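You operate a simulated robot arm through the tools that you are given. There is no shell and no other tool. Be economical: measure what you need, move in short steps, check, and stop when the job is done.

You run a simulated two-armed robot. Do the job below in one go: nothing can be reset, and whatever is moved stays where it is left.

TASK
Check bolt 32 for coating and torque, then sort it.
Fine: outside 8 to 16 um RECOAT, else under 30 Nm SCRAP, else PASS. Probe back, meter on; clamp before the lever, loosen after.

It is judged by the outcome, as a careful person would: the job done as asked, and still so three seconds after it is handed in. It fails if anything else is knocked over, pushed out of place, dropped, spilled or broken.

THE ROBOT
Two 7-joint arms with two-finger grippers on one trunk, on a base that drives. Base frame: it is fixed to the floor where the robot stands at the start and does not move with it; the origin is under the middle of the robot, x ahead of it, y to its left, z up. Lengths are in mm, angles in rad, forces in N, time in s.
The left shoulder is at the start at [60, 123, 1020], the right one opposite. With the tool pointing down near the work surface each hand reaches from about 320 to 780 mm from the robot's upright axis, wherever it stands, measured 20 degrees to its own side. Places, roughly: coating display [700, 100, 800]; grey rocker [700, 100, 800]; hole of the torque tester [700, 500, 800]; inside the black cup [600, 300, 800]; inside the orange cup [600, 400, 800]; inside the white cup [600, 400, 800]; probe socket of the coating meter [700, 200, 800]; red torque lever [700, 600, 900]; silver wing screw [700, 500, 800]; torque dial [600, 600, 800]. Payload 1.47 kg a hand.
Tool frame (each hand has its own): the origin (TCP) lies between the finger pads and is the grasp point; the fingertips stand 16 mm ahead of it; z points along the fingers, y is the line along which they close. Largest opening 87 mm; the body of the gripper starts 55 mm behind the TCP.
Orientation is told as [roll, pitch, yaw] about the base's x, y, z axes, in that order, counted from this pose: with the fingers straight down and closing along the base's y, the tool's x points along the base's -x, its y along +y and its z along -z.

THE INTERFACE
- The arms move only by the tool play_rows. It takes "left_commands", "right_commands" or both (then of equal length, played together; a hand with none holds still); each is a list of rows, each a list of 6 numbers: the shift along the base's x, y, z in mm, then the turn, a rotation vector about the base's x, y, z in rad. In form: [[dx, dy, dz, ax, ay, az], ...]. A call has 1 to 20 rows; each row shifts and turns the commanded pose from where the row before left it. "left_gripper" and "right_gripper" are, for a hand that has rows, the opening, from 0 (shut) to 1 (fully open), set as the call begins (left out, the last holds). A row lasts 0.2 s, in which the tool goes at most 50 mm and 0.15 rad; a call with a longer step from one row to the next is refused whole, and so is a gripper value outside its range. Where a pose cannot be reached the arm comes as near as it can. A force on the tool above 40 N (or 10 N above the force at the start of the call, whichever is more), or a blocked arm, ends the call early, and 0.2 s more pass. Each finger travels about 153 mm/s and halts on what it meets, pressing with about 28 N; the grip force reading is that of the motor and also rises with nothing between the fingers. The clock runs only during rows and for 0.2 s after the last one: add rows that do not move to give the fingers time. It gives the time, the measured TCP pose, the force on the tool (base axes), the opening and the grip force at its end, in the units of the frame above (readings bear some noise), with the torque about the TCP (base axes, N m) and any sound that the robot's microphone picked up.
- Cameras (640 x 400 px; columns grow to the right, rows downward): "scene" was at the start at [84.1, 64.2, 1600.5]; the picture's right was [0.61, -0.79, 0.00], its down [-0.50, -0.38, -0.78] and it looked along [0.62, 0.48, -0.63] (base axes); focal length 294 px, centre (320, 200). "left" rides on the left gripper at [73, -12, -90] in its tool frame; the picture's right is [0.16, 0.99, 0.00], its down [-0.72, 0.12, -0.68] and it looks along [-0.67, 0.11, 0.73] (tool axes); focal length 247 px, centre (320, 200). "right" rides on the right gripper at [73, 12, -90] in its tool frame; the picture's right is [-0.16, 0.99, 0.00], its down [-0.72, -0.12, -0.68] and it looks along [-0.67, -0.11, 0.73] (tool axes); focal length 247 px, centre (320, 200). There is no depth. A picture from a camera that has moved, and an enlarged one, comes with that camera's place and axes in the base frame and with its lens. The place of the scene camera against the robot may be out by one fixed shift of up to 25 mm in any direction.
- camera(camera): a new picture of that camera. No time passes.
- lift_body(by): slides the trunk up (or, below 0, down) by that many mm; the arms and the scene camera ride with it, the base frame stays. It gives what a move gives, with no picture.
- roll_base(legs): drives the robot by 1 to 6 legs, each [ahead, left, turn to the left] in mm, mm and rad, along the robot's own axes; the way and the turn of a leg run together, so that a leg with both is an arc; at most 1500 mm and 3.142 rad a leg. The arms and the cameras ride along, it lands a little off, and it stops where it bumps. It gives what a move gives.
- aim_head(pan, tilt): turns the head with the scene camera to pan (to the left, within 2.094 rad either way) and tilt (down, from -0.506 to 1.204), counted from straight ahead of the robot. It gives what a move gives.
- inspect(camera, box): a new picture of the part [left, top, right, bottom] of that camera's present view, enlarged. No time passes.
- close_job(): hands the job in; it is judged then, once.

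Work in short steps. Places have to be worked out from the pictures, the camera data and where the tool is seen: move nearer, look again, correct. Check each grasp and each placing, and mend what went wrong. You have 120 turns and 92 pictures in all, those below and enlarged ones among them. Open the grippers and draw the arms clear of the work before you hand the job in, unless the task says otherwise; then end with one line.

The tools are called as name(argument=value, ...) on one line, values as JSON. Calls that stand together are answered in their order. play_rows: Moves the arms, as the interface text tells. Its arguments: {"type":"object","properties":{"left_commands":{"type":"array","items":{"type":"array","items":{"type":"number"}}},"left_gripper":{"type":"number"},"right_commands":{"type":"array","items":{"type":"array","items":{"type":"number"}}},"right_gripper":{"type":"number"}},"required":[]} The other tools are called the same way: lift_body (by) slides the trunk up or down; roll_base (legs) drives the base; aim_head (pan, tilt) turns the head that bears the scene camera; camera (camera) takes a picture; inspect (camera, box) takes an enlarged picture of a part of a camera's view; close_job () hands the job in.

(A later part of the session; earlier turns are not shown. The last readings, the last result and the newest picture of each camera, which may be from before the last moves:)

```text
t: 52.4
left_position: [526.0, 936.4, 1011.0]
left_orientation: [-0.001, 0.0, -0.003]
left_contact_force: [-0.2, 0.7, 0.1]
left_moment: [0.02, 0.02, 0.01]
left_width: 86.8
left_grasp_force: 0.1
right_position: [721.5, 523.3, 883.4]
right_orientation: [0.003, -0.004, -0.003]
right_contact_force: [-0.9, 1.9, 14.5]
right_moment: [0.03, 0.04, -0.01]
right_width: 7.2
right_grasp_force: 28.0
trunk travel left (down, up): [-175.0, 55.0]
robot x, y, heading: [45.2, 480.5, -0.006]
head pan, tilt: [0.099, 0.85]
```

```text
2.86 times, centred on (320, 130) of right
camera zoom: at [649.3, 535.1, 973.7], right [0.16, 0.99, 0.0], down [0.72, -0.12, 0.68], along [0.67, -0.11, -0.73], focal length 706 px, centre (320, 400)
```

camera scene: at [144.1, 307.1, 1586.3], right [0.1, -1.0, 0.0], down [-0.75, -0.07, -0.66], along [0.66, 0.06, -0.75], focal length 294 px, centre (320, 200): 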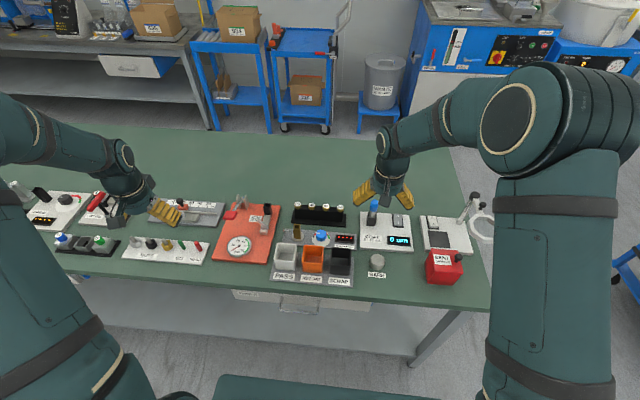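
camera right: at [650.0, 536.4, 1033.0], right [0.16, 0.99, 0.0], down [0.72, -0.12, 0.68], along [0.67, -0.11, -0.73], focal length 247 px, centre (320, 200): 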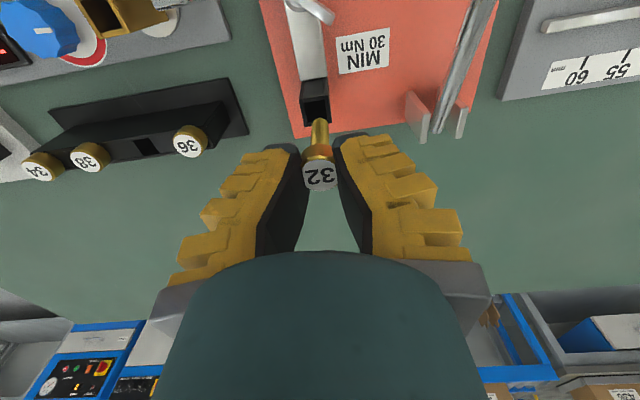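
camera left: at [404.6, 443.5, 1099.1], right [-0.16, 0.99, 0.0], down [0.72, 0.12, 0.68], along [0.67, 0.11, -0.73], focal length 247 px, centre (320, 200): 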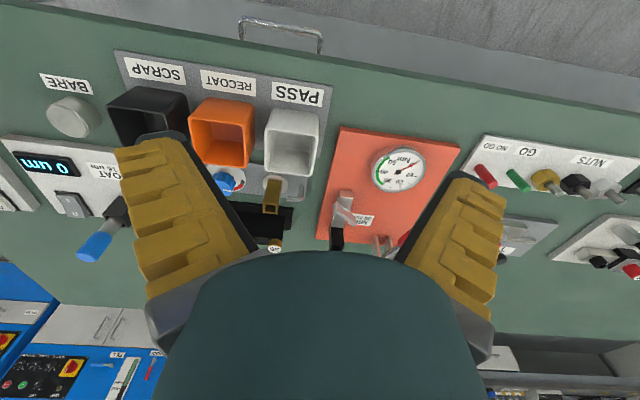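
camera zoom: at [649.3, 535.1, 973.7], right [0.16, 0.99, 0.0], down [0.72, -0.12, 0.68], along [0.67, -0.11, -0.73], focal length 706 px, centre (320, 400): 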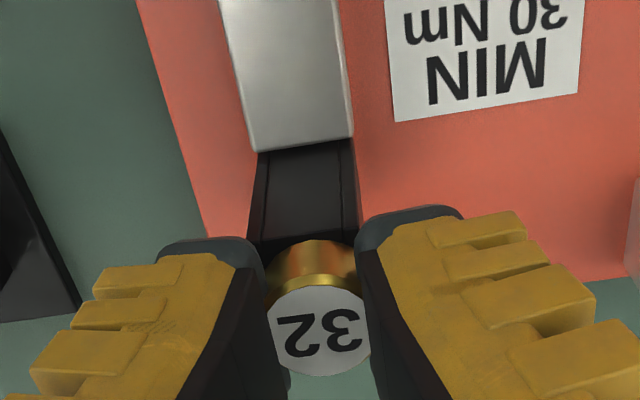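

Seated (15 N, head on the rim). I release and raise the right hand, back it off, then examine the wing screw closely.

play_rows(right_commands=[[0, 0, 2, 0, 0, 0], [0, 0, 0, 0, 0, 0], [0, 0, 0, 0, 0, 0]], right_gripper=0.5)

play_rows(right_commands=[[0, 0, 25, 0, 0, 0], [0, 0, 45, 0, 0, 0], [0, -20, 40, 0, 0, 0], [-30, -35, 0, 0, 0, 0], [-30, -35, 0, 0, 0, 0], [-30, -35, 0, 0, 0, 0]])

inspect(camera="scene", box=[270, 180, 350, 240])

```text
t: 53.2
left_position: [527.9, 935.8, 1012.4]
left_orientation: [-0.001, 0.001, -0.003]
left_contact_force: [0.6, 0.7, 0.3]
left_moment: [-0.01, -0.02, -0.02]
left_width: 86.9
left_grasp_force: 0.0
right_position: [721.3, 523.0, 882.6]
right_orientation: [0.002, 0.001, -0.003]
right_contact_force: [-0.4, -0.5, -0.3]
right_moment: [0.03, 0.03, 0.01]
right_width: 49.0
right_grasp_force: 4.0
trunk travel left (down, up): [-175.0, 55.0]
robot x, y, heading: [50.5, 486.1, -0.006]
head pan, tilt: [0.099, 0.85]
```

```text
t: 54.6
left_position: [527.7, 935.6, 1012.0]
left_orientation: [0.0, -0.001, -0.002]
left_contact_force: [0.1, -0.2, 0.2]
left_moment: [0.01, 0.01, 0.0]
left_width: 86.8
left_grasp_force: 0.2
right_position: [627.9, 395.1, 992.1]
right_orientation: [-0.001, 0.001, -0.004]
right_contact_force: [0.4, -0.4, -0.2]
right_moment: [0.01, -0.01, 0.01]
right_width: 49.0
right_grasp_force: 3.8
trunk travel left (down, up): [-175.0, 55.0]
robot x, y, heading: [54.9, 479.1, -0.005]
head pan, tilt: [0.099, 0.85]
```

```text
6.67 times, centred on (310, 210) of scene
camera zoom: at [143.3, 501.7, 1586.4], right [0.1, -1.0, 0.0], down [-0.75, -0.07, -0.66], along [0.66, 0.06, -0.75], focal length 1960 px, centre (387, 133)
```

zoom: 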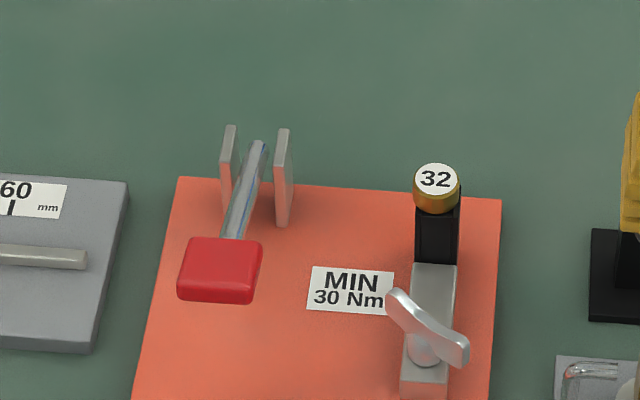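

The wing bar appears to sit on a vertical stud, lying diagonally, near [650, 520]. I look from the right hand's camera for its exact pose.

inspect(camera="right", box=[400, 20, 560, 160])

```text
2.86 times, centred on (480, 90) of right
camera zoom: at [556.0, 407.9, 1081.8], right [0.16, 0.99, 0.0], down [0.72, -0.12, 0.68], along [0.67, -0.11, -0.73], focal length 706 px, centre (-137, 514)
```

zoom: 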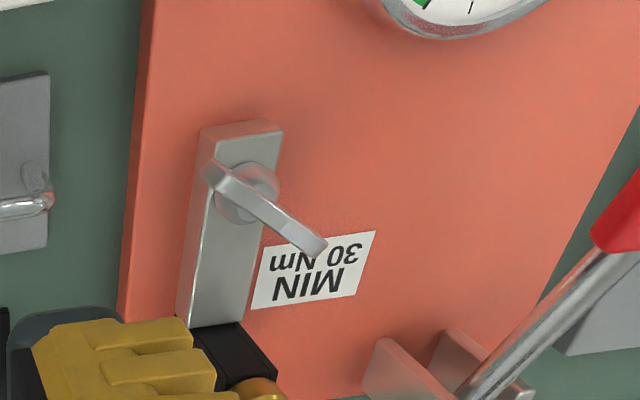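

Wing bar triangulated: centre ≈ [650, 518, 867], ~42 mm long, angled ≈ +0.68 rad from +x toward +y. I bring the right hand above it, yawed to match, and check.

play_rows(right_commands=[[5, 25, 0, 0, 0, 0.14], [5, 25, 0, 0, 0, 0.14], [5, 25, 0, 0, 0, 0.14], [4, 25, -10, 0, 0, 0.14], [3, 23, -20, 0, 0, 0.12], [0, 0, -22, 0, 0, 0], [0, 0, 0, 0, 0, 0]])

camera(camera="right")

```text
t: 56.2
left_position: [527.7, 935.1, 1011.4]
left_orientation: [0.0, 0.001, -0.002]
left_contact_force: [-0.4, 0.4, -0.4]
left_moment: [-0.03, 0.0, -0.02]
left_width: 87.3
left_grasp_force: 0.0
right_position: [655.5, 521.1, 941.9]
right_orientation: [0.0, 0.0, 0.676]
right_contact_force: [-0.9, 0.3, -0.6]
right_moment: [0.01, 0.01, 0.02]
right_width: 49.2
right_grasp_force: 4.0
trunk travel left (down, up): [-175.0, 55.0]
robot x, y, heading: [51.1, 484.6, -0.003]
head pan, tilt: [0.099, 0.85]
```

```text
19 pictures are left
camera right: at [591.7, 485.4, 1031.6], right [-0.49, 0.87, 0.0], down [0.64, 0.36, 0.68], along [0.59, 0.34, -0.73], focal length 247 px, centre (320, 200)
```

right: 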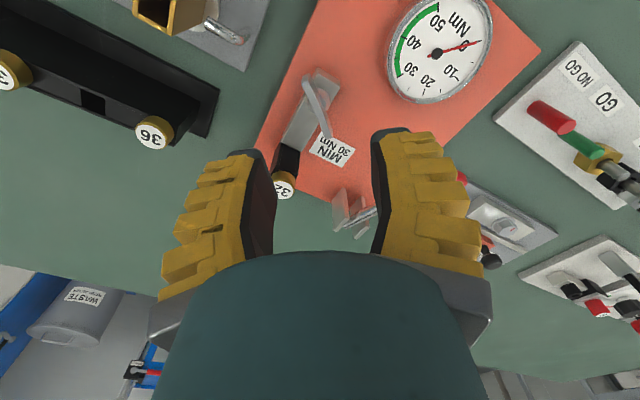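

Bar centre confirmed ≈ [651, 518], angle ≈ 0.74. I correct by (−4, −3), yaw +0.06 and lower around the bar.

play_rows(right_commands=[[-4, -3, -10, 0, 0, 0.06], [0, 0, -20, 0, 0, 0], [0, 0, -20, 0, 0, 0], [0, 0, -12, 0, 0, 0], [0, 0, 0, 0, 0, 0]])

inspect(camera="right", box=[220, 80, 420, 240])

```text
t: 57.4
left_position: [528.0, 937.4, 1011.4]
left_orientation: [-0.001, -0.001, -0.004]
left_contact_force: [-0.1, -0.2, 0.1]
left_moment: [0.02, 0.02, 0.03]
left_width: 87.1
left_grasp_force: 0.0
right_position: [648.9, 517.4, 880.9]
right_orientation: [-0.001, 0.0, 0.736]
right_contact_force: [0.3, 0.3, 0.3]
right_moment: [0.01, 0.01, 0.03]
right_width: 49.1
right_grasp_force: 4.2
trunk travel left (down, up): [-175.0, 55.0]
robot x, y, heading: [49.8, 484.8, -0.002]
head pan, tilt: [0.099, 0.85]
```

```text
2.50 times, centred on (320, 160) of right
camera zoom: at [588.1, 476.8, 970.7], right [-0.55, 0.84, 0.0], down [0.61, 0.4, 0.68], along [0.57, 0.37, -0.73], focal length 617 px, centre (320, 300)
```

zoom: 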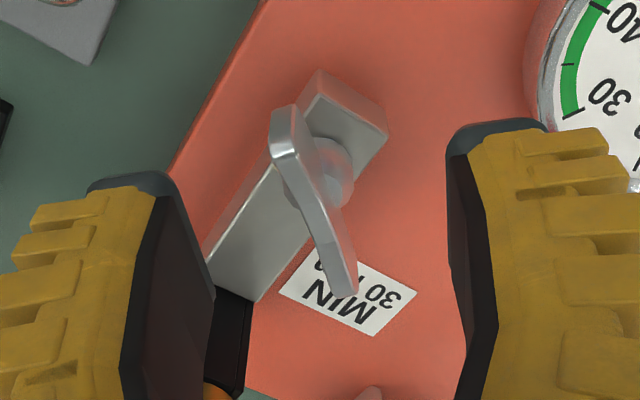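

The bar is centred but lower (z ≈ 857). I lower 12 mm, yaw +0.08, and close on it.

play_rows(right_commands=[[0, 0, -6, 0, 0, 0.08], [0, 0, -6, 0, 0, 0], [0, 0, 0, 0, 0, 0]])

play_rows(right_commands=[[0, 0, 0, 0, 0, 0], [0, 0, 0, 0, 0, 0], [0, 0, 0, 0, 0, 0]], right_gripper=0)

inspect(camera="right", box=[220, 80, 420, 240])

```text
t: 58.2
left_position: [527.8, 936.1, 1011.2]
left_orientation: [0.0, -0.001, -0.005]
left_contact_force: [-0.8, -0.8, 0.4]
left_moment: [-0.05, 0.0, 0.0]
left_width: 87.2
left_grasp_force: 0.0
right_position: [648.3, 517.4, 867.8]
right_orientation: [0.0, 0.0, 0.814]
right_contact_force: [-0.2, -0.1, -0.5]
right_moment: [0.02, 0.04, -0.03]
right_width: 49.3
right_grasp_force: 4.1
trunk travel left (down, up): [-175.0, 55.0]
robot x, y, heading: [49.8, 484.4, -0.001]
head pan, tilt: [0.099, 0.85]
```

```text
t: 59.0
left_position: [527.8, 935.0, 1011.6]
left_orientation: [0.001, -0.001, -0.004]
left_contact_force: [0.3, -0.3, -0.5]
left_moment: [0.01, -0.02, -0.02]
left_width: 87.0
left_grasp_force: 0.0
right_position: [650.1, 513.7, 868.9]
right_orientation: [-0.002, -0.003, 0.814]
right_contact_force: [9.3, -12.1, 13.2]
right_moment: [-0.22, 0.0, -0.11]
right_width: 6.2
right_grasp_force: 30.1
trunk travel left (down, up): [-175.0, 55.0]
robot x, y, heading: [49.7, 483.1, -0.005]
head pan, tilt: [0.099, 0.85]
```

```text
2.50 times, centred on (320, 160) of right
camera zoom: at [592.1, 470.2, 958.9], right [-0.61, 0.79, 0.0], down [0.58, 0.45, 0.68], along [0.54, 0.41, -0.73], focal length 617 px, centre (320, 300)
```

zoom: 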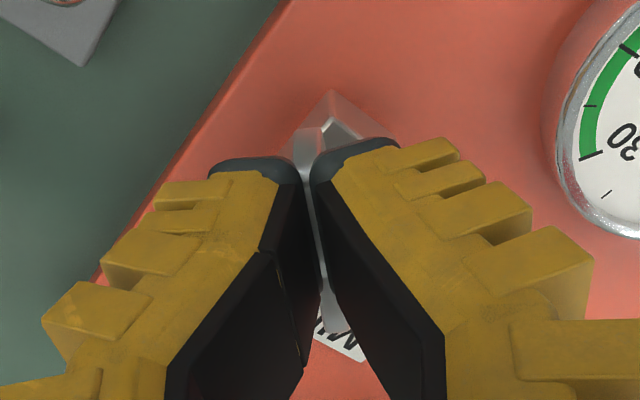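

The bar is gripped (some side load, so I shift ~3 mm along it to centre). Now I turn clockwise about 0.6 rad and read the moment.

play_rows(right_commands=[[2, -2.5, 0, 0, 0, 0], [0, 0, 0, 0, 0, -0.1], [0, 0, 0, 0, 0, -0.1], [0, 0, 0, 0, 0, -0.12], [0, 0, 0, 0, 0, -0.12], [0, 0, 0, 0, 0, -0.12], [0, 0, 0, 0, 0, 0]])

```text
t: 60.6
left_position: [525.8, 937.8, 1011.9]
left_orientation: [0.0, -0.001, -0.003]
left_contact_force: [-0.5, 0.1, -0.1]
left_moment: [0.01, 0.01, 0.02]
left_width: 87.0
left_grasp_force: 0.1
right_position: [649.0, 518.5, 868.5]
right_orientation: [0.003, -0.002, 0.257]
right_contact_force: [-8.7, 14.4, 16.3]
right_moment: [0.13, 0.42, 0.09]
right_width: 6.3
right_grasp_force: 29.7
trunk travel left (down, up): [-175.0, 55.0]
robot x, y, heading: [50.3, 482.4, -0.007]
head pan, tilt: [0.099, 0.85]
```

It turns freely; side load says the screw centre is slightly +y. I re-centre and continue clockwise.

play_rows(right_commands=[[-1.5, 3, 0.5, 0, 0, 0], [0, 0, 0, 0, 0, -0.12], [0, 0, 0, 0, 0, -0.12], [0, 0, 0, 0, 0, -0.12], [0, 0, 0, 0, 0, -0.12], [0, 0, 0, 0, 0, -0.12], [0, 0, 0, 0, 0, 0]])

inspect(camera="right", box=[220, 80, 420, 240])

```text
t: 62.2
left_position: [525.9, 937.9, 1012.0]
left_orientation: [-0.001, -0.001, -0.002]
left_contact_force: [0.9, 0.5, -0.7]
left_moment: [0.02, 0.03, 0.0]
left_width: 86.8
left_grasp_force: 0.1
right_position: [649.7, 522.8, 870.6]
right_orientation: [0.004, -0.003, -0.345]
right_contact_force: [-0.7, 24.9, 23.3]
right_moment: [0.4, 0.02, 0.2]
right_width: 6.4
right_grasp_force: 28.1
trunk travel left (down, up): [-175.0, 55.0]
robot x, y, heading: [49.5, 482.9, -0.002]
head pan, tilt: [0.099, 0.85]
```

```text
2.50 times, centred on (320, 160) of right
camera zoom: at [584.7, 558.2, 960.3], right [0.48, 0.88, 0.0], down [0.64, -0.36, 0.68], along [0.6, -0.33, -0.73], focal length 617 px, centre (320, 300)
```

zoom: 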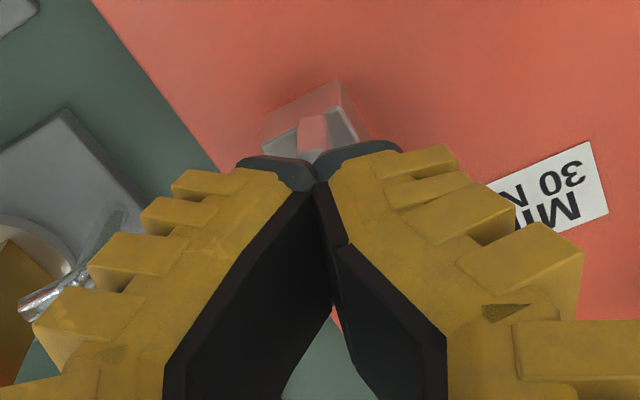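

Fitting the three readings, the screw centre is at ≈ [656.5, 520.4]. I open, re-centre on it slightly higher, re-grip and look.

play_rows(right_commands=[[0, 0, 0, 0, 0, 0], [0, 0, 0, 0, 0, 0], [0, 0, 0, 0, 0, 0]], right_gripper=0.35)

inspect(camera="right", box=[220, 80, 420, 240])

```text
t: 63.0
left_position: [527.9, 936.3, 1011.3]
left_orientation: [-0.001, -0.001, -0.003]
left_contact_force: [-0.4, -0.8, -0.5]
left_moment: [0.04, -0.04, 0.02]
left_width: 87.1
left_grasp_force: 0.0
right_position: [650.0, 517.2, 868.8]
right_orientation: [0.0, 0.001, -0.347]
right_contact_force: [-0.5, 0.4, 0.8]
right_moment: [0.02, -0.02, -0.02]
right_width: 36.6
right_grasp_force: 4.3
trunk travel left (down, up): [-175.0, 55.0]
robot x, y, heading: [50.3, 485.4, -0.006]
head pan, tilt: [0.099, 0.85]
```

```text
2.50 times, centred on (320, 160) of right
camera zoom: at [586.1, 553.3, 957.7], right [0.48, 0.88, 0.0], down [0.64, -0.35, 0.68], along [0.59, -0.33, -0.73], focal length 617 px, centre (320, 300)
```

zoom: 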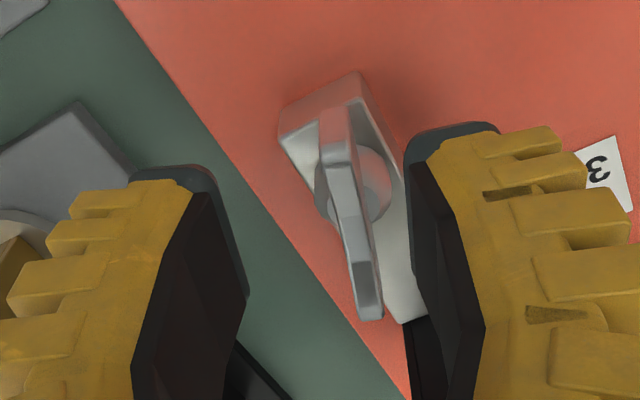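

The wing did turn with the fingers. I re-centre (+2, +5 mm), re-grip and keep turning clockwise, watching for a rising moment.

play_rows(right_commands=[[2, 5.5, 1, 0, 0, 0], [0, 0, 0, 0, 0, 0]])

play_rows(right_commands=[[0, 0, 0, 0, 0, 0], [0, 0, 0, 0, 0, 0], [0, 0, 0, 0, 0, 0]], right_gripper=0)

play_rows(right_commands=[[0, 0, 0, 0, 0, -0.12], [0, 0, 0, 0, 0, -0.12], [0, 0, 0, 0, 0, -0.12], [0, 0, 0, 0, 0, 0]])

```text
t: 63.6
left_position: [527.5, 937.3, 1011.2]
left_orientation: [-0.001, 0.0, -0.005]
left_contact_force: [-0.8, -0.1, 0.2]
left_moment: [0.01, -0.01, -0.01]
left_width: 87.1
left_grasp_force: 0.1
right_position: [650.1, 524.4, 870.1]
right_orientation: [0.0, 0.001, -0.343]
right_contact_force: [-0.1, 0.2, -0.2]
right_moment: [-0.03, 0.02, 0.04]
right_width: 36.3
right_grasp_force: 4.5
trunk travel left (down, up): [-175.0, 55.0]
robot x, y, heading: [48.5, 484.2, 0.002]
head pan, tilt: [0.099, 0.85]
```

```text
t: 64.4
left_position: [527.5, 935.1, 1011.4]
left_orientation: [0.0, 0.001, -0.003]
left_contact_force: [0.3, -0.7, -0.9]
left_moment: [-0.01, 0.01, 0.03]
left_width: 87.0
left_grasp_force: 0.1
right_position: [652.1, 523.5, 870.8]
right_orientation: [0.001, -0.002, -0.346]
right_contact_force: [1.9, -1.0, 13.9]
right_moment: [0.03, 0.07, 0.01]
right_width: 6.1
right_grasp_force: 28.8
trunk travel left (down, up): [-175.0, 55.0]
robot x, y, heading: [50.3, 482.9, -0.006]
head pan, tilt: [0.099, 0.85]
```

```text
t: 65.4
left_position: [529.1, 937.2, 1010.8]
left_orientation: [0.0, 0.001, -0.005]
left_contact_force: [0.2, -0.6, 0.4]
left_moment: [0.02, 0.01, 0.02]
left_width: 87.0
left_grasp_force: 0.1
right_position: [650.9, 525.1, 870.1]
right_orientation: [0.007, -0.002, -0.705]
right_contact_force: [10.1, 8.8, 19.8]
right_moment: [0.3, 0.03, 0.05]
right_width: 5.8
right_grasp_force: 28.2
trunk travel left (down, up): [-175.0, 55.0]
robot x, y, heading: [50.6, 483.5, -0.008]
head pan, tilt: [0.099, 0.85]
```

Still easy (0.05 Nm). I continue another 0.7 rad clockwise with a small re-centring.

play_rows(right_commands=[[1.5, 1.5, 0, 0, 0, -0.12], [0, 0, 0, 0, 0, -0.12], [0, 0, 0, 0, 0, -0.12], [0, 0, 0, 0, 0, -0.12], [0, 0, 0, 0, 0, -0.12], [0, 0, 0, 0, 0, -0.12], [0, 0, 0, 0, 0, 0]])

```text
t: 67.0
left_position: [527.1, 937.7, 1010.3]
left_orientation: [-0.002, 0.001, -0.003]
left_contact_force: [-0.7, -1.0, 0.2]
left_moment: [0.0, -0.01, 0.01]
left_width: 87.0
left_grasp_force: 0.1
right_position: [654.7, 526.6, 869.8]
right_orientation: [0.004, -0.003, -1.427]
right_contact_force: [14.9, 8.7, 22.0]
right_moment: [0.2, -0.35, 0.06]
right_width: 0.2
right_grasp_force: 28.7
trunk travel left (down, up): [-175.0, 55.0]
robot x, y, heading: [51.5, 483.7, -0.002]
head pan, tilt: [0.099, 0.85]
```

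The width fell to 0: the fingers slipped off, perhaps because the screw hit its stop. I open, raise, and look.

play_rows(right_commands=[[0, 0, 4, 0, 0, 0], [0, 0, 0, 0, 0, 0], [0, 0, 16, 0, 0, 0], [0, 0, 0, 0, 0, 0]], right_gripper=0.45)

inspect(camera="right", box=[200, 60, 440, 240])

```text
t: 68.0
left_position: [528.8, 937.4, 1010.7]
left_orientation: [0.001, 0.001, -0.003]
left_contact_force: [-0.1, 0.2, 0.0]
left_moment: [-0.01, 0.01, -0.04]
left_width: 87.2
left_grasp_force: 0.1
right_position: [653.2, 526.4, 889.5]
right_orientation: [-0.002, 0.001, -1.426]
right_contact_force: [0.0, 0.5, 0.0]
right_moment: [0.01, 0.05, 0.01]
right_width: 44.7
right_grasp_force: 4.1
trunk travel left (down, up): [-175.0, 55.0]
robot x, y, heading: [53.0, 480.7, -0.004]
head pan, tilt: [0.099, 0.85]
```

```text
2.22 times, centred on (320, 150) of right
camera zoom: at [654.5, 599.7, 979.0], right [1.0, -0.01, 0.0], down [-0.01, -0.73, 0.68], along [-0.01, -0.68, -0.73], focal length 549 px, centre (320, 311)
```

zoom: 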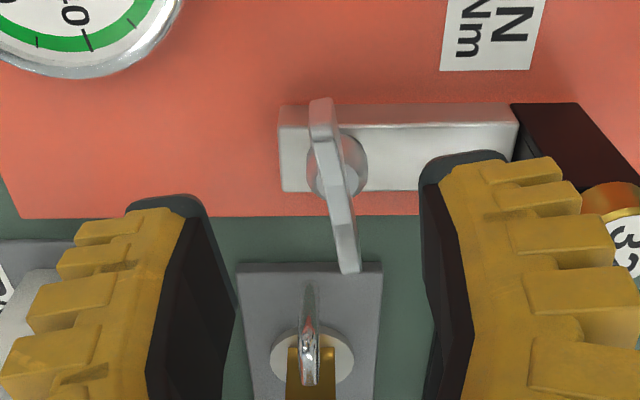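

The bar followed the whole 2.2 rad and has screwed down lower (z ≈ 848), so clockwise tightens and the fingers just slipped over the top. I re-centre (+3.5, −3), go lower and grip again.

play_rows(right_commands=[[3.5, -3, -10, 0, 0, 0], [0, 0, -8, 0, 0, 0], [0, 0, -4, 0, 0, 0], [0, 0, -3, 0, 0, 0], [0, 0, 0, 0, 0, 0]])

play_rows(right_commands=[[0, 0, 0, 0, 0, 0], [0, 0, 0, 0, 0, 0], [0, 0, 0, 0, 0, 0]], right_gripper=0)

```text
t: 69.2
left_position: [527.8, 935.5, 1010.7]
left_orientation: [0.0, 0.002, -0.004]
left_contact_force: [0.2, -0.1, -0.5]
left_moment: [0.04, -0.01, 0.04]
left_width: 86.8
left_grasp_force: 0.1
right_position: [656.2, 522.1, 864.4]
right_orientation: [0.001, 0.0, -1.425]
right_contact_force: [-0.9, 0.1, -0.4]
right_moment: [-0.05, 0.0, -0.01]
right_width: 45.2
right_grasp_force: 4.1
trunk travel left (down, up): [-175.0, 55.0]
robot x, y, heading: [51.1, 486.6, -0.002]
head pan, tilt: [0.099, 0.85]
```

```text
t: 70.0
left_position: [528.5, 937.3, 1011.0]
left_orientation: [0.0, 0.002, -0.003]
left_contact_force: [0.6, -1.0, -0.3]
left_moment: [0.0, -0.01, -0.01]
left_width: 87.1
left_grasp_force: 0.0
right_position: [656.8, 523.2, 865.8]
right_orientation: [0.004, 0.002, -1.425]
right_contact_force: [5.9, -0.6, 7.4]
right_moment: [-0.01, -0.05, 0.03]
right_width: 5.9
right_grasp_force: 29.9
trunk travel left (down, up): [-175.0, 55.0]
robot x, y, heading: [50.0, 479.0, -0.004]
head pan, tilt: [0.099, 0.85]
```

Gripped (5.9 mm). I turn on clockwise in steps, following down slightly.

play_rows(right_commands=[[1, 0, 0, 0, 0, -0.12], [0, 0, -0.5, 0, 0, -0.12], [0, 0, 0, 0, 0, -0.12], [0, 0, -0.5, 0, 0, -0.12], [0, 0, 0, 0, 0, 0]])

play_rows(right_commands=[[0, 0, 0, 0, 0, -0.12], [0, 0, -0.5, 0, 0, -0.12], [0, 0, 0, 0, 0, -0.12], [0, 0, -0.5, 0, 0, -0.12], [0, 0, 0, 0, 0, 0]])

```text
t: 71.2
left_position: [528.3, 936.2, 1010.6]
left_orientation: [0.001, -0.001, -0.003]
left_contact_force: [-0.1, -0.1, -0.5]
left_moment: [0.0, 0.03, 0.0]
left_width: 86.7
left_grasp_force: 0.0
right_position: [657.3, 522.3, 863.8]
right_orientation: [0.002, 0.002, -1.907]
right_contact_force: [12.5, -3.0, 12.4]
right_moment: [-0.04, -0.07, 0.03]
right_width: 5.9
right_grasp_force: 29.9
trunk travel left (down, up): [-175.0, 55.0]
robot x, y, heading: [50.9, 481.5, -0.008]
head pan, tilt: [0.099, 0.85]
```

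```text
t: 72.4
left_position: [529.0, 936.8, 1011.1]
left_orientation: [0.001, -0.001, -0.005]
left_contact_force: [0.0, 0.1, -0.4]
left_moment: [0.01, -0.03, -0.01]
left_width: 87.0
left_grasp_force: 0.1
right_position: [657.4, 524.1, 863.5]
right_orientation: [0.001, 0.004, -2.385]
right_contact_force: [21.4, 0.6, 20.3]
right_moment: [-0.1, -0.11, 1.08]
right_width: 16.7
right_grasp_force: 30.2
trunk travel left (down, up): [-175.0, 55.0]
robot x, y, heading: [47.5, 483.5, -0.001]
head pan, tilt: [0.099, 0.85]
```

The moment jumped to 1.1 Nm and the fingers are twisting on a stationary bar: the clamp is tight. I back the twist off, open, rise and unwind the right hand away toward the right.

play_rows(right_commands=[[0, 0, 0, 0, 0, 0.12], [0, 0, 0, 0, 0, 0.12], [0, 0, 0, 0, 0, 0]])

play_rows(right_commands=[[0, 0, 0, 0, 0, 0], [0, 0, 0, 0, 0, 0], [0, 0, 20, 0, 0, 0], [0, 0, 40, 0, 0, 0], [0, 0, 45, 0, 0, 0.14], [0, -20, 0, 0, 0, 0.14], [0, -20, 0, 0, 0, 0.14], [0, -20, 0, 0, 0, 0.14], [0, -20, 0, 0, 0, 0.14], [0, -20, 0, 0, 0, 0.14], [0, -20, 0, 0, 0, 0.14], [0, 0, 0, 0, 0, 0.14], [0, 0, 0, 0, 0, 0.14], [0, 0, 0, 0, 0, 0.14], [0, 0, 0, 0, 0, 0.14], [0, 0, 0, 0, 0, 0.14], [0, 0, 0, 0, 0, 0.14], [0, 0, 0, 0, 0, 0.14], [0, 0, 0, 0, 0, 0.14]], right_gripper=0.5)

inspect(camera="scene", box=[250, 170, 350, 250])

```text
t: 73.2
left_position: [529.7, 936.0, 1010.5]
left_orientation: [0.001, -0.001, -0.003]
left_contact_force: [-0.1, 0.6, -0.4]
left_moment: [0.01, 0.0, -0.01]
left_width: 86.6
left_grasp_force: 0.1
right_position: [658.3, 522.3, 862.4]
right_orientation: [0.001, 0.001, -2.146]
right_contact_force: [20.6, -3.6, 14.4]
right_moment: [-0.28, -0.05, 0.67]
right_width: 6.8
right_grasp_force: 29.8
trunk travel left (down, up): [-175.0, 55.0]
robot x, y, heading: [52.0, 483.1, -0.003]
head pan, tilt: [0.099, 0.85]
```

```text
t: 77.2
left_position: [528.5, 936.1, 1011.7]
left_orientation: [0.0, 0.0, -0.003]
left_contact_force: [0.3, -0.3, 0.5]
left_moment: [-0.02, 0.0, -0.05]
left_width: 86.9
left_grasp_force: 0.1
right_position: [656.8, 402.6, 966.1]
right_orientation: [0.0, -0.001, -0.043]
right_contact_force: [0.6, 0.5, 0.9]
right_moment: [0.03, -0.02, -0.03]
right_width: 49.1
right_grasp_force: 3.5
trunk travel left (down, up): [-175.0, 55.0]
robot x, y, heading: [48.5, 482.1, -0.005]
head pan, tilt: [0.099, 0.85]
```

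```text
5.00 times, centred on (300, 210) of scene
camera zoom: at [144.1, 502.6, 1586.3], right [0.1, -1.0, 0.0], down [-0.75, -0.07, -0.66], along [0.66, 0.06, -0.75], focal length 1470 px, centre (420, 150)
```

zoom: 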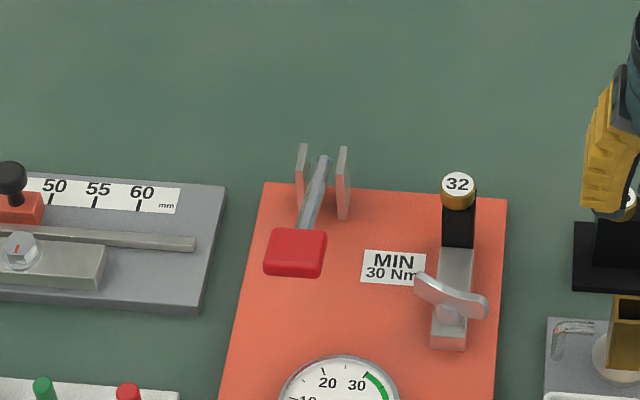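

Wing is turned and lower. Knob of the lever ≈ [665, 613, 879]. I bring the left hand over with closed fingers for a good look at the lever.

play_rows(left_commands=[[10, -42, 0, 0, 0, 0], [10, -42, 0, 0, 0, 0], [10, -42, 0, 0, 0, 0], [10, -42, 0, 0, 0, 0], [10, -42, 0, 0, 0, 0], [10, -42, 0, 0, 0, 0], [10, -42, 0, 0, 0, 0], [0, 0, 0, 0, 0, 0]], left_gripper=0)

inspect(camera="left", box=[180, 40, 460, 220])

```text
t: 79.0
left_position: [599.5, 643.4, 1011.6]
left_orientation: [0.0, -0.001, -0.002]
left_contact_force: [-0.4, -0.3, -0.8]
left_moment: [0.01, 0.03, 0.01]
left_width: 0.0
left_grasp_force: 27.9
right_position: [656.3, 402.9, 966.8]
right_orientation: [0.0, 0.0, -0.047]
right_contact_force: [-0.1, 0.7, 0.3]
right_moment: [0.0, -0.04, -0.02]
right_width: 49.1
right_grasp_force: 3.7
trunk travel left (down, up): [-175.0, 55.0]
robot x, y, heading: [48.9, 482.7, -0.005]
head pan, tilt: [0.099, 0.85]
```

```text
2.22 times, centred on (320, 130) of left
camera zoom: at [526.4, 630.8, 1099.8], right [-0.15, 0.99, 0.0], down [0.72, 0.11, 0.68], along [0.67, 0.11, -0.73], focal length 549 px, centre (320, 356)
```

zoom: 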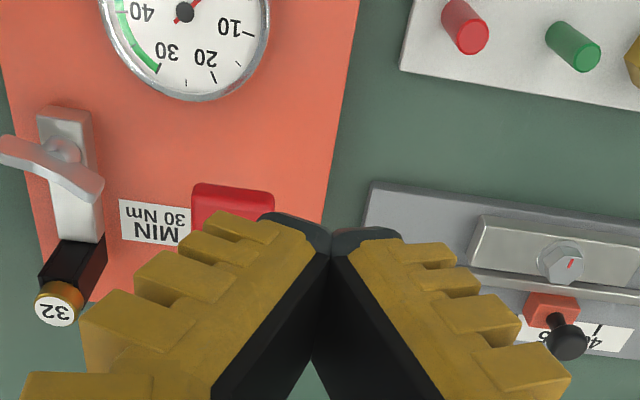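

Knob centre ≈ [660, 612, 877]. I position closed left fingertips above it and lower until first contact.

play_rows(left_commands=[[20, -11, 0, 0, 0, 0], [20, -10, -10, 0, 0, 0], [18, -10, -30, 0, 0, 0], [0, 0, -35, 0, 0, 0], [0, 0, -20, 0, 0, 0], [0, 0, 0, 0, 0, 0]])

inspect(camera="scene", box=[250, 170, 350, 250])

```text
t: 80.4
left_position: [657.5, 613.1, 917.0]
left_orientation: [0.0, 0.0, -0.002]
left_contact_force: [-1.0, 0.1, -0.2]
left_moment: [0.02, -0.01, -0.03]
left_width: 0.3
left_grasp_force: 28.2
right_position: [657.8, 402.3, 966.9]
right_orientation: [0.0, 0.0, -0.046]
right_contact_force: [1.1, -0.4, 0.5]
right_moment: [0.0, -0.03, -0.01]
right_width: 48.9
right_grasp_force: 3.9
trunk travel left (down, up): [-175.0, 55.0]
robot x, y, heading: [50.4, 484.1, -0.001]
head pan, tilt: [0.099, 0.85]
```

```text
5.00 times, centred on (300, 210) of scene
camera zoom: at [143.8, 502.8, 1586.4], right [0.1, -1.0, 0.0], down [-0.75, -0.07, -0.66], along [0.66, 0.06, -0.75], focal length 1470 px, centre (420, 150)
```

zoom: 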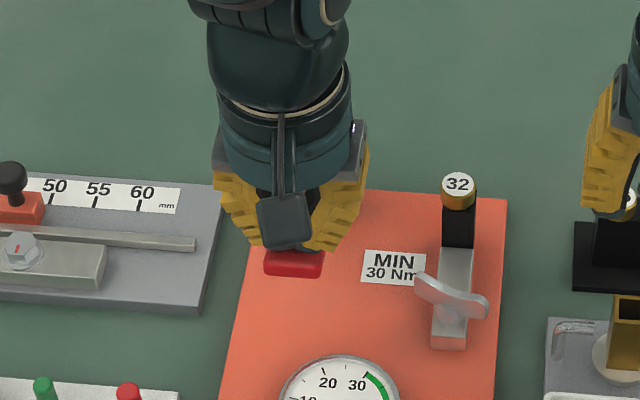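

The fingertips are right over the red knob. I push down in steps and watch force.

play_rows(left_commands=[[0, 0, -6, 0, 0, 0], [0, 0, -6, 0, 0, 0], [0, 0, -6, 0, 0, 0], [0, 0, -6, 0, 0, 0], [0, 0, 0, 0, 0, 0]])

play_rows(left_commands=[[0, 0, -5, 0, 0, 0], [0, 0, -5, 0, 0, 0], [0, 0, -5, 0, 0, 0], [0, 0, -5, 0, 0, 0], [0, 0, 0, 0, 0, 0]])

inspect(camera="scene", box=[250, 180, 370, 270])

```text
t: 81.6
left_position: [654.6, 611.0, 891.9]
left_orientation: [-0.001, 0.003, -0.004]
left_contact_force: [-0.2, 0.6, 2.5]
left_moment: [-0.03, 0.0, 0.0]
left_width: 6.3
left_grasp_force: 28.2
right_position: [656.7, 402.4, 967.8]
right_orientation: [0.001, -0.001, -0.047]
right_contact_force: [0.2, 0.6, -0.1]
right_moment: [0.04, 0.02, 0.0]
right_width: 49.2
right_grasp_force: 4.1
trunk travel left (down, up): [-175.0, 55.0]
robot x, y, heading: [49.6, 482.4, 0.001]
head pan, tilt: [0.099, 0.85]
```

```text
t: 82.8
left_position: [656.0, 609.9, 871.1]
left_orientation: [0.0, -0.002, -0.003]
left_contact_force: [1.1, 0.7, 2.9]
left_moment: [0.0, -0.04, 0.03]
left_width: 6.1
left_grasp_force: 28.0
right_position: [657.3, 402.7, 967.1]
right_orientation: [0.0, 0.001, -0.047]
right_contact_force: [0.0, 0.9, -0.1]
right_moment: [0.02, 0.01, 0.01]
right_width: 49.0
right_grasp_force: 3.2
trunk travel left (down, up): [-175.0, 55.0]
robot x, y, heading: [50.6, 486.2, -0.003]
head pan, tilt: [0.099, 0.85]
```

```text
4.44 times, centred on (310, 225) of scene
camera zoom: at [143.9, 502.8, 1586.3], right [0.1, -1.0, 0.0], down [-0.75, -0.07, -0.66], along [0.66, 0.06, -0.75], focal length 1306 px, centre (364, 89)
```

zoom: 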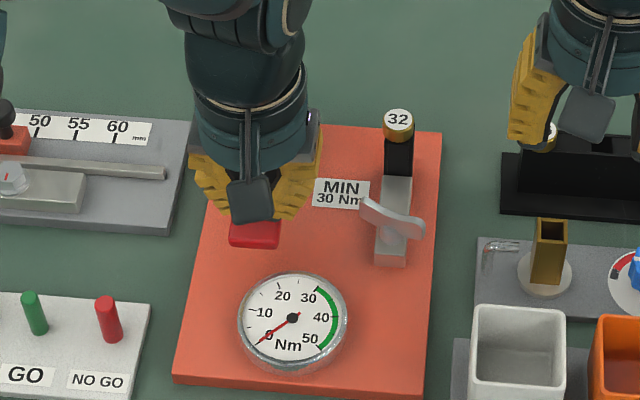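

The lever yields with ~3 N and the dial is still 0. I keep pressing down.

play_rows(left_commands=[[0, 0, -4, 0, 0, 0], [0, 0, -4, 0, 0, 0], [0, 0, -4, 0, 0, 0], [0, 0, -4, 0, 0, 0], [0, 0, 0, 0, 0, 0]])

```text
t: 84.0
left_position: [657.1, 610.5, 858.9]
left_orientation: [0.001, -0.008, -0.004]
left_contact_force: [2.8, -1.1, 35.0]
left_moment: [0.15, 0.03, 0.05]
left_width: 6.2
left_grasp_force: 28.0
right_position: [656.2, 402.4, 967.5]
right_orientation: [0.001, -0.002, -0.047]
right_contact_force: [-0.7, -0.8, 0.3]
right_moment: [0.0, -0.03, -0.03]
right_width: 49.0
right_grasp_force: 4.3
trunk travel left (down, up): [-175.0, 55.0]
robot x, y, heading: [50.2, 485.4, -0.006]
head pan, tilt: [0.099, 0.85]
```

Now 35 N: the lever is at its end. I read the dial while holding.

inspect(camera="scene", box=[280, 215, 350, 265])

```text
8.00 times, centred on (315, 240) of scene
camera zoom: at [141.3, 501.8, 1586.7], right [0.1, -1.0, 0.0], down [-0.75, -0.07, -0.66], along [0.66, 0.06, -0.75], focal length 2352 px, centre (360, -120)
```

zoom: 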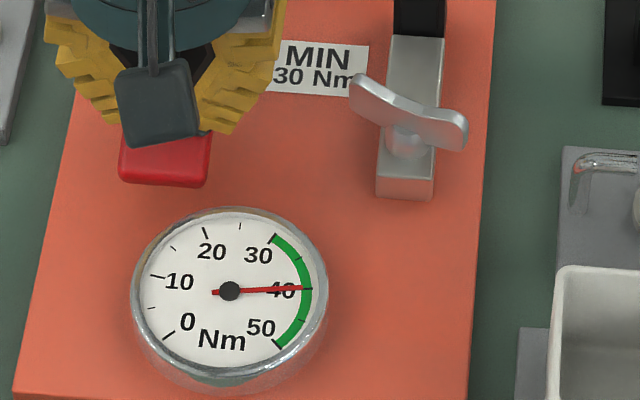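

Torque 40 Nm ≥ 30 → PASS. I raise the left hand off the lever and move it away, then bring the right hand (yaw −2.05) back over the wing to loosen it.

play_rows(left_commands=[[0, 0, 10, 0, 0, 0], [0, 0, 20, 0, 0, 0], [0, 0, 30, 0, 0, 0], [0, 0, 40, 0, 0, 0], [0, 0, 40, 0, 0, 0], [-20, 40, 0, 0, 0, 0], [-20, 40, 0, 0, 0, 0], [-20, 40, 0, 0, 0, 0], [-20, 40, 0, 0, 0, 0], [-20, 40, 0, 0, 0, 0], [-10, 40, 0, 0, 0, 0]])

play_rows(right_commands=[[0, 10, 0, 0, 0, -0.143], [0, 10, 0, 0, 0, -0.143], [0, 10, 0, 0, 0, -0.143], [0, 10, 0, 0, 0, -0.143], [0, 10, 0, 0, 0, -0.143], [0, 10, 0, 0, 0, -0.143], [0, 10, 0, 0, 0, -0.143], [0, 10, 0, 0, 0, -0.143], [0, 10, 0, 0, 0, -0.143], [0, 10, 0, 0, 0, -0.143], [0, 10, 0, 0, 0, -0.143], [0, 10, 0, 0, 0, -0.143], [0, 0, -20, 0, 0, -0.143], [0, 0, -40, 0, 0, -0.143], [0, 0, 0, 0, 0, 0]])

inspect(camera="right", box=[200, 40, 440, 240])

```text
t: 86.4
left_position: [545.9, 852.4, 993.9]
left_orientation: [0.0, -0.001, -0.006]
left_contact_force: [-0.2, 0.1, 0.2]
left_moment: [0.0, 0.01, 0.0]
left_width: 0.0
left_grasp_force: 28.2
right_position: [657.8, 402.5, 966.7]
right_orientation: [-0.001, 0.0, -0.046]
right_contact_force: [0.0, 0.2, 0.8]
right_moment: [-0.03, 0.0, -0.01]
right_width: 49.1
right_grasp_force: 4.6
trunk travel left (down, up): [-175.0, 55.0]
robot x, y, heading: [50.4, 481.8, -0.002]
head pan, tilt: [0.099, 0.85]
```

```text
t: 89.6
left_position: [547.0, 853.2, 993.9]
left_orientation: [0.0, 0.001, -0.004]
left_contact_force: [0.1, -0.5, 0.2]
left_moment: [0.01, -0.05, 0.0]
left_width: 0.2
left_grasp_force: 28.8
right_position: [657.6, 522.9, 908.5]
right_orientation: [0.0, -0.001, -2.049]
right_contact_force: [-0.1, 1.0, -0.7]
right_moment: [-0.03, -0.01, -0.02]
right_width: 49.2
right_grasp_force: 3.5
trunk travel left (down, up): [-175.0, 55.0]
robot x, y, heading: [54.0, 482.8, -0.005]
head pan, tilt: [0.099, 0.85]
```

```text
2.00 times, centred on (320, 140) of right
camera zoom: at [701.8, 581.9, 998.8], right [0.8, -0.59, 0.0], down [-0.44, -0.59, 0.68], along [-0.4, -0.55, -0.73], focal length 494 px, centre (320, 320)
```

zoom: 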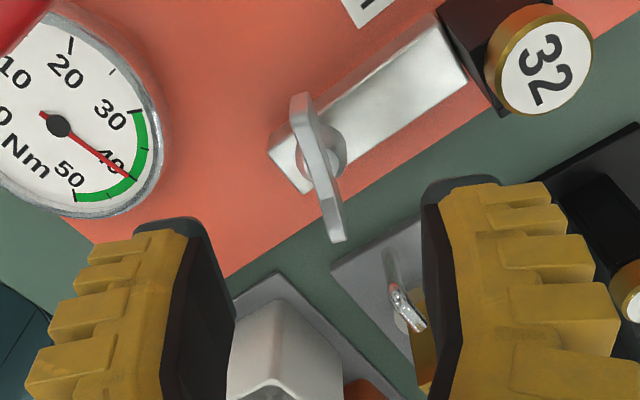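

Dial holds 40; the bar lies centred and aligned between the fingers. I lower and grip it.

play_rows(right_commands=[[0.5, 1, -15, 0, 0, 0], [0, 0, -15, 0, 0, 0], [0, 0, -10, 0, 0, 0], [0, 0, -5, 0, 0, 0], [0, 0, 0, 0, 0, 0]])

play_rows(right_commands=[[0, 0, 0, 0, 0, 0], [0, 0, 0, 0, 0, 0], [0, 0, 0, 0, 0, 0]], right_gripper=0)

play_rows(right_commands=[[0, 0, 0, 0, 0, 0.12], [0, 0, 0, 0, 0, 0.12], [0, 0, 0, 0, 0, 0.12], [0, 0, 0, 0, 0, 0.12], [0, 0, 0, 0, 0, 0]])

```text
t: 90.8
left_position: [546.9, 852.2, 993.8]
left_orientation: [-0.001, -0.002, -0.004]
left_contact_force: [0.3, 0.4, -0.1]
left_moment: [0.01, 0.0, 0.02]
left_width: 0.1
left_grasp_force: 27.9
right_position: [658.9, 524.8, 861.9]
right_orientation: [0.002, 0.0, -2.048]
right_contact_force: [0.6, -0.8, 0.4]
right_moment: [0.0, 0.01, 0.02]
right_width: 49.0
right_grasp_force: 4.3
trunk travel left (down, up): [-175.0, 55.0]
robot x, y, heading: [50.0, 483.1, -0.002]
head pan, tilt: [0.099, 0.85]
```

```text
t: 91.6
left_position: [546.6, 852.5, 994.6]
left_orientation: [0.001, 0.0, -0.002]
left_contact_force: [0.3, -0.5, 0.1]
left_moment: [-0.01, 0.01, 0.01]
left_width: 0.0
left_grasp_force: 28.0
right_position: [658.0, 524.9, 862.7]
right_orientation: [0.002, 0.001, -2.045]
right_contact_force: [1.6, 0.1, 4.2]
right_moment: [-0.08, -0.05, 0.54]
right_width: 6.2
right_grasp_force: 29.8
trunk travel left (down, up): [-175.0, 55.0]
robot x, y, heading: [51.2, 484.1, -0.002]
head pan, tilt: [0.099, 0.85]
```

```text
t: 92.8
left_position: [546.2, 852.5, 993.8]
left_orientation: [0.0, -0.002, -0.005]
left_contact_force: [0.0, 0.5, -1.6]
left_moment: [0.02, -0.02, 0.0]
left_width: 0.0
left_grasp_force: 27.4
right_position: [658.4, 524.6, 861.5]
right_orientation: [0.001, -0.001, -1.566]
right_contact_force: [2.1, 1.2, 8.8]
right_moment: [0.09, -0.02, -0.01]
right_width: 5.7
right_grasp_force: 30.2
trunk travel left (down, up): [-175.0, 55.0]
robot x, y, heading: [49.0, 483.0, -0.004]
head pan, tilt: [0.099, 0.85]
```

It turns back. I continue counter-clockwise toward its original angle, following upward slightly.

play_rows(right_commands=[[0, 0, 0.4, 0, 0, 0.12], [0, 0, 0.4, 0, 0, 0.12], [0, 0, 0.4, 0, 0, 0.12], [0, 0, 0.4, 0, 0, 0.12], [0, 0, 0.4, 0, 0, 0.12], [0, 0, 0.4, 0, 0, 0.12], [0, 0, 0.4, 0, 0, 0.12], [0, 0, 0.4, 0, 0, 0.12], [0, 0, 0, 0, 0, 0]])

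play_rows(right_commands=[[0, 0, 0.4, 0, 0, 0.12], [0, 0, 0.4, 0, 0, 0.12], [0, 0, 0.4, 0, 0, 0.12], [0, 0, 0.4, 0, 0, 0.12], [0, 0, 0.4, 0, 0, 0.12], [0, 0, 0.4, 0, 0, 0.12], [0, 0, 0, 0, 0, 0]])

```text
t: 94.8
left_position: [546.0, 851.5, 994.2]
left_orientation: [-0.001, -0.002, -0.004]
left_contact_force: [0.0, -0.6, 0.1]
left_moment: [-0.01, -0.03, 0.0]
left_width: 0.1
left_grasp_force: 27.6
right_position: [655.7, 522.9, 864.7]
right_orientation: [-0.003, 0.003, -0.605]
right_contact_force: [-11.5, 1.0, -6.4]
right_moment: [0.11, 0.21, -0.1]
right_width: 5.9
right_grasp_force: 30.2
trunk travel left (down, up): [-175.0, 55.0]
robot x, y, heading: [47.6, 481.4, -0.001]
head pan, tilt: [0.099, 0.85]
```

```text
t: 96.4
left_position: [546.8, 851.3, 995.4]
left_orientation: [0.0, -0.001, -0.003]
left_contact_force: [0.1, -0.5, 0.3]
left_moment: [0.0, 0.0, 0.01]
left_width: 0.1
left_grasp_force: 28.2
right_position: [660.6, 522.6, 870.1]
right_orientation: [0.002, -0.009, 0.116]
right_contact_force: [8.5, -4.9, 15.0]
right_moment: [-0.11, -0.11, 0.05]
right_width: 5.9
right_grasp_force: 28.1
trunk travel left (down, up): [-175.0, 55.0]
robot x, y, heading: [51.1, 484.6, -0.004]
head pan, tilt: [0.099, 0.85]
```

Going well; the last 0.7 rad now, then release and look.

play_rows(right_commands=[[-1, -1, 0.3, 0, 0, 0.12], [0, 0, 0, 0, 0, 0.12], [0, -1, 0.3, 0, 0, 0.12], [0, 0, 0, 0, 0, 0.12], [0, 0, 0.3, 0, 0, 0.12], [0, 0, 0, 0, 0, 0.1], [0, 0, 0, 0, 0, 0]])

play_rows(right_commands=[[0, 0, 0, 0, 0, 0], [0, 0, 0, 0, 0, 0], [0, 0, 20, 0, 0, 0], [0, 0, 40, 0, 0, 0], [0, 0, 30, 0, 0, -0.14], [0, 0, 0, 0, 0, -0.14], [0, 0, 0, 0, 0, -0.14], [0, 0, 0, 0, 0, -0.14], [0, 0, 0, 0, 0, -0.14], [0, 0, 0, 0, 0, -0.11], [0, 0, 0, 0, 0, 0]], right_gripper=0.5)

camera(camera="right")

```text
t: 98.0
left_position: [546.4, 853.0, 994.0]
left_orientation: [0.0, 0.002, -0.002]
left_contact_force: [0.0, -0.5, -0.6]
left_moment: [-0.04, 0.02, -0.01]
left_width: 0.2
left_grasp_force: 28.3
right_position: [656.2, 522.1, 868.9]
right_orientation: [-0.001, -0.003, 0.813]
right_contact_force: [13.5, 5.9, 24.1]
right_moment: [0.04, -0.16, -0.02]
right_width: 6.0
right_grasp_force: 28.9
trunk travel left (down, up): [-175.0, 55.0]
robot x, y, heading: [49.9, 484.3, -0.003]
head pan, tilt: [0.099, 0.85]
```

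```text
t: 100.4
left_position: [546.2, 852.4, 994.1]
left_orientation: [-0.001, 0.001, -0.004]
left_contact_force: [0.0, 0.1, -0.8]
left_moment: [0.01, 0.0, 0.02]
left_width: 0.2
left_grasp_force: 27.9
right_position: [655.9, 522.0, 957.8]
right_orientation: [0.001, 0.001, 0.003]
right_contact_force: [-0.2, 0.1, -0.2]
right_moment: [-0.02, 0.02, 0.0]
right_width: 49.3
right_grasp_force: 4.0
trunk travel left (down, up): [-175.0, 55.0]
robot x, y, heading: [51.2, 488.0, -0.004]
head pan, tilt: [0.099, 0.85]
```

```text
7 pictures are left
camera right: at [584.2, 533.2, 1048.1], right [0.16, 0.99, 0.0], down [0.72, -0.11, 0.68], along [0.67, -0.11, -0.73], focal length 247 px, centre (320, 200)
```

right: 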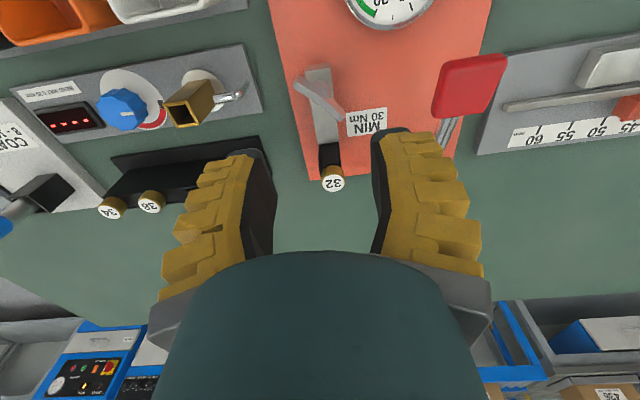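

Wing is back at its loose position, bolt 32 still standing in the tester. I move over it at the recorded place [721.5, 523.3], grip and lift.

play_rows(right_commands=[[33, 0.5, 0, 0, 0, 0], [32, 0.5, 0, 0, 0, 0], [0, 0, -35, 0, 0, 0], [0, 0, -25, 0, 0, 0], [0, 0, -13, 0, 0, 0], [0, 0, 0, 0, 0, 0]])

play_rows(right_commands=[[0, 0, 0, 0, 0, 0], [0, 0, 0, 0, 0, 0], [0, 0, 0, 0, 0, 0]], right_gripper=0)

play_rows(right_commands=[[0, 0, 8, 0, 0, 0], [0, 0, 12, 0, 0, 0], [0, 0, 0, 0, 0, 0]])

camera(camera="right")

```text
t: 101.8
left_position: [546.5, 851.7, 994.3]
left_orientation: [0.0, -0.001, -0.004]
left_contact_force: [0.3, 0.0, 0.2]
left_moment: [0.05, 0.0, -0.01]
left_width: 0.0
left_grasp_force: 27.9
right_position: [721.4, 523.9, 885.1]
right_orientation: [-0.001, 0.001, 0.004]
right_contact_force: [0.1, -0.8, -0.2]
right_moment: [-0.01, 0.03, 0.02]
right_width: 49.2
right_grasp_force: 3.9
trunk travel left (down, up): [-175.0, 55.0]
robot x, y, heading: [53.2, 482.3, -0.003]
head pan, tilt: [0.099, 0.85]
```

```text
t: 102.6
left_position: [547.2, 852.1, 994.8]
left_orientation: [0.0, 0.001, -0.005]
left_contact_force: [1.1, 0.2, 0.0]
left_moment: [-0.01, -0.01, 0.03]
left_width: 0.2
left_grasp_force: 28.1
right_position: [722.1, 521.9, 886.5]
right_orientation: [-0.001, 0.0, 0.003]
right_contact_force: [-2.0, -2.0, 4.5]
right_moment: [0.02, 0.18, 0.0]
right_width: 12.2
right_grasp_force: 28.1
trunk travel left (down, up): [-175.0, 55.0]
robot x, y, heading: [50.6, 483.6, -0.001]
head pan, tilt: [0.099, 0.85]
```

```text
t: 103.4
left_position: [545.9, 852.5, 994.2]
left_orientation: [0.0, 0.003, -0.005]
left_contact_force: [-0.2, -0.6, 0.0]
left_moment: [-0.01, 0.02, 0.0]
left_width: 0.0
left_grasp_force: 28.2
right_position: [723.1, 522.5, 904.8]
right_orientation: [0.0, 0.0, 0.005]
right_contact_force: [0.0, 0.1, 0.6]
right_moment: [0.02, -0.02, 0.01]
right_width: 0.1
right_grasp_force: 28.5
trunk travel left (down, up): [-175.0, 55.0]
robot x, y, heading: [51.7, 484.3, -0.006]
head pan, tilt: [0.099, 0.85]
```

```text
6 pictures are left
camera right: at [649.5, 534.6, 994.8], right [0.15, 0.99, 0.0], down [0.72, -0.11, 0.68], along [0.67, -0.1, -0.73], focal length 247 px, centre (320, 200)
```

right: 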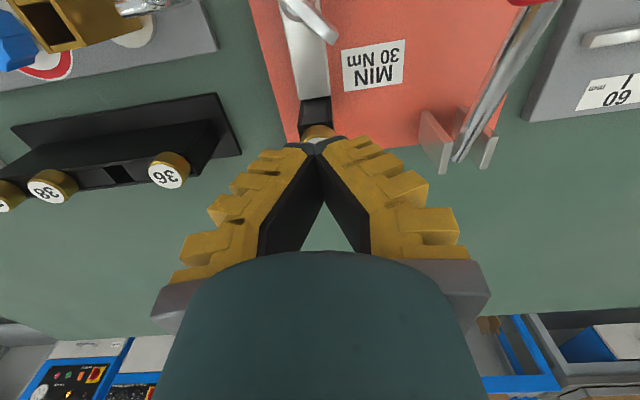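

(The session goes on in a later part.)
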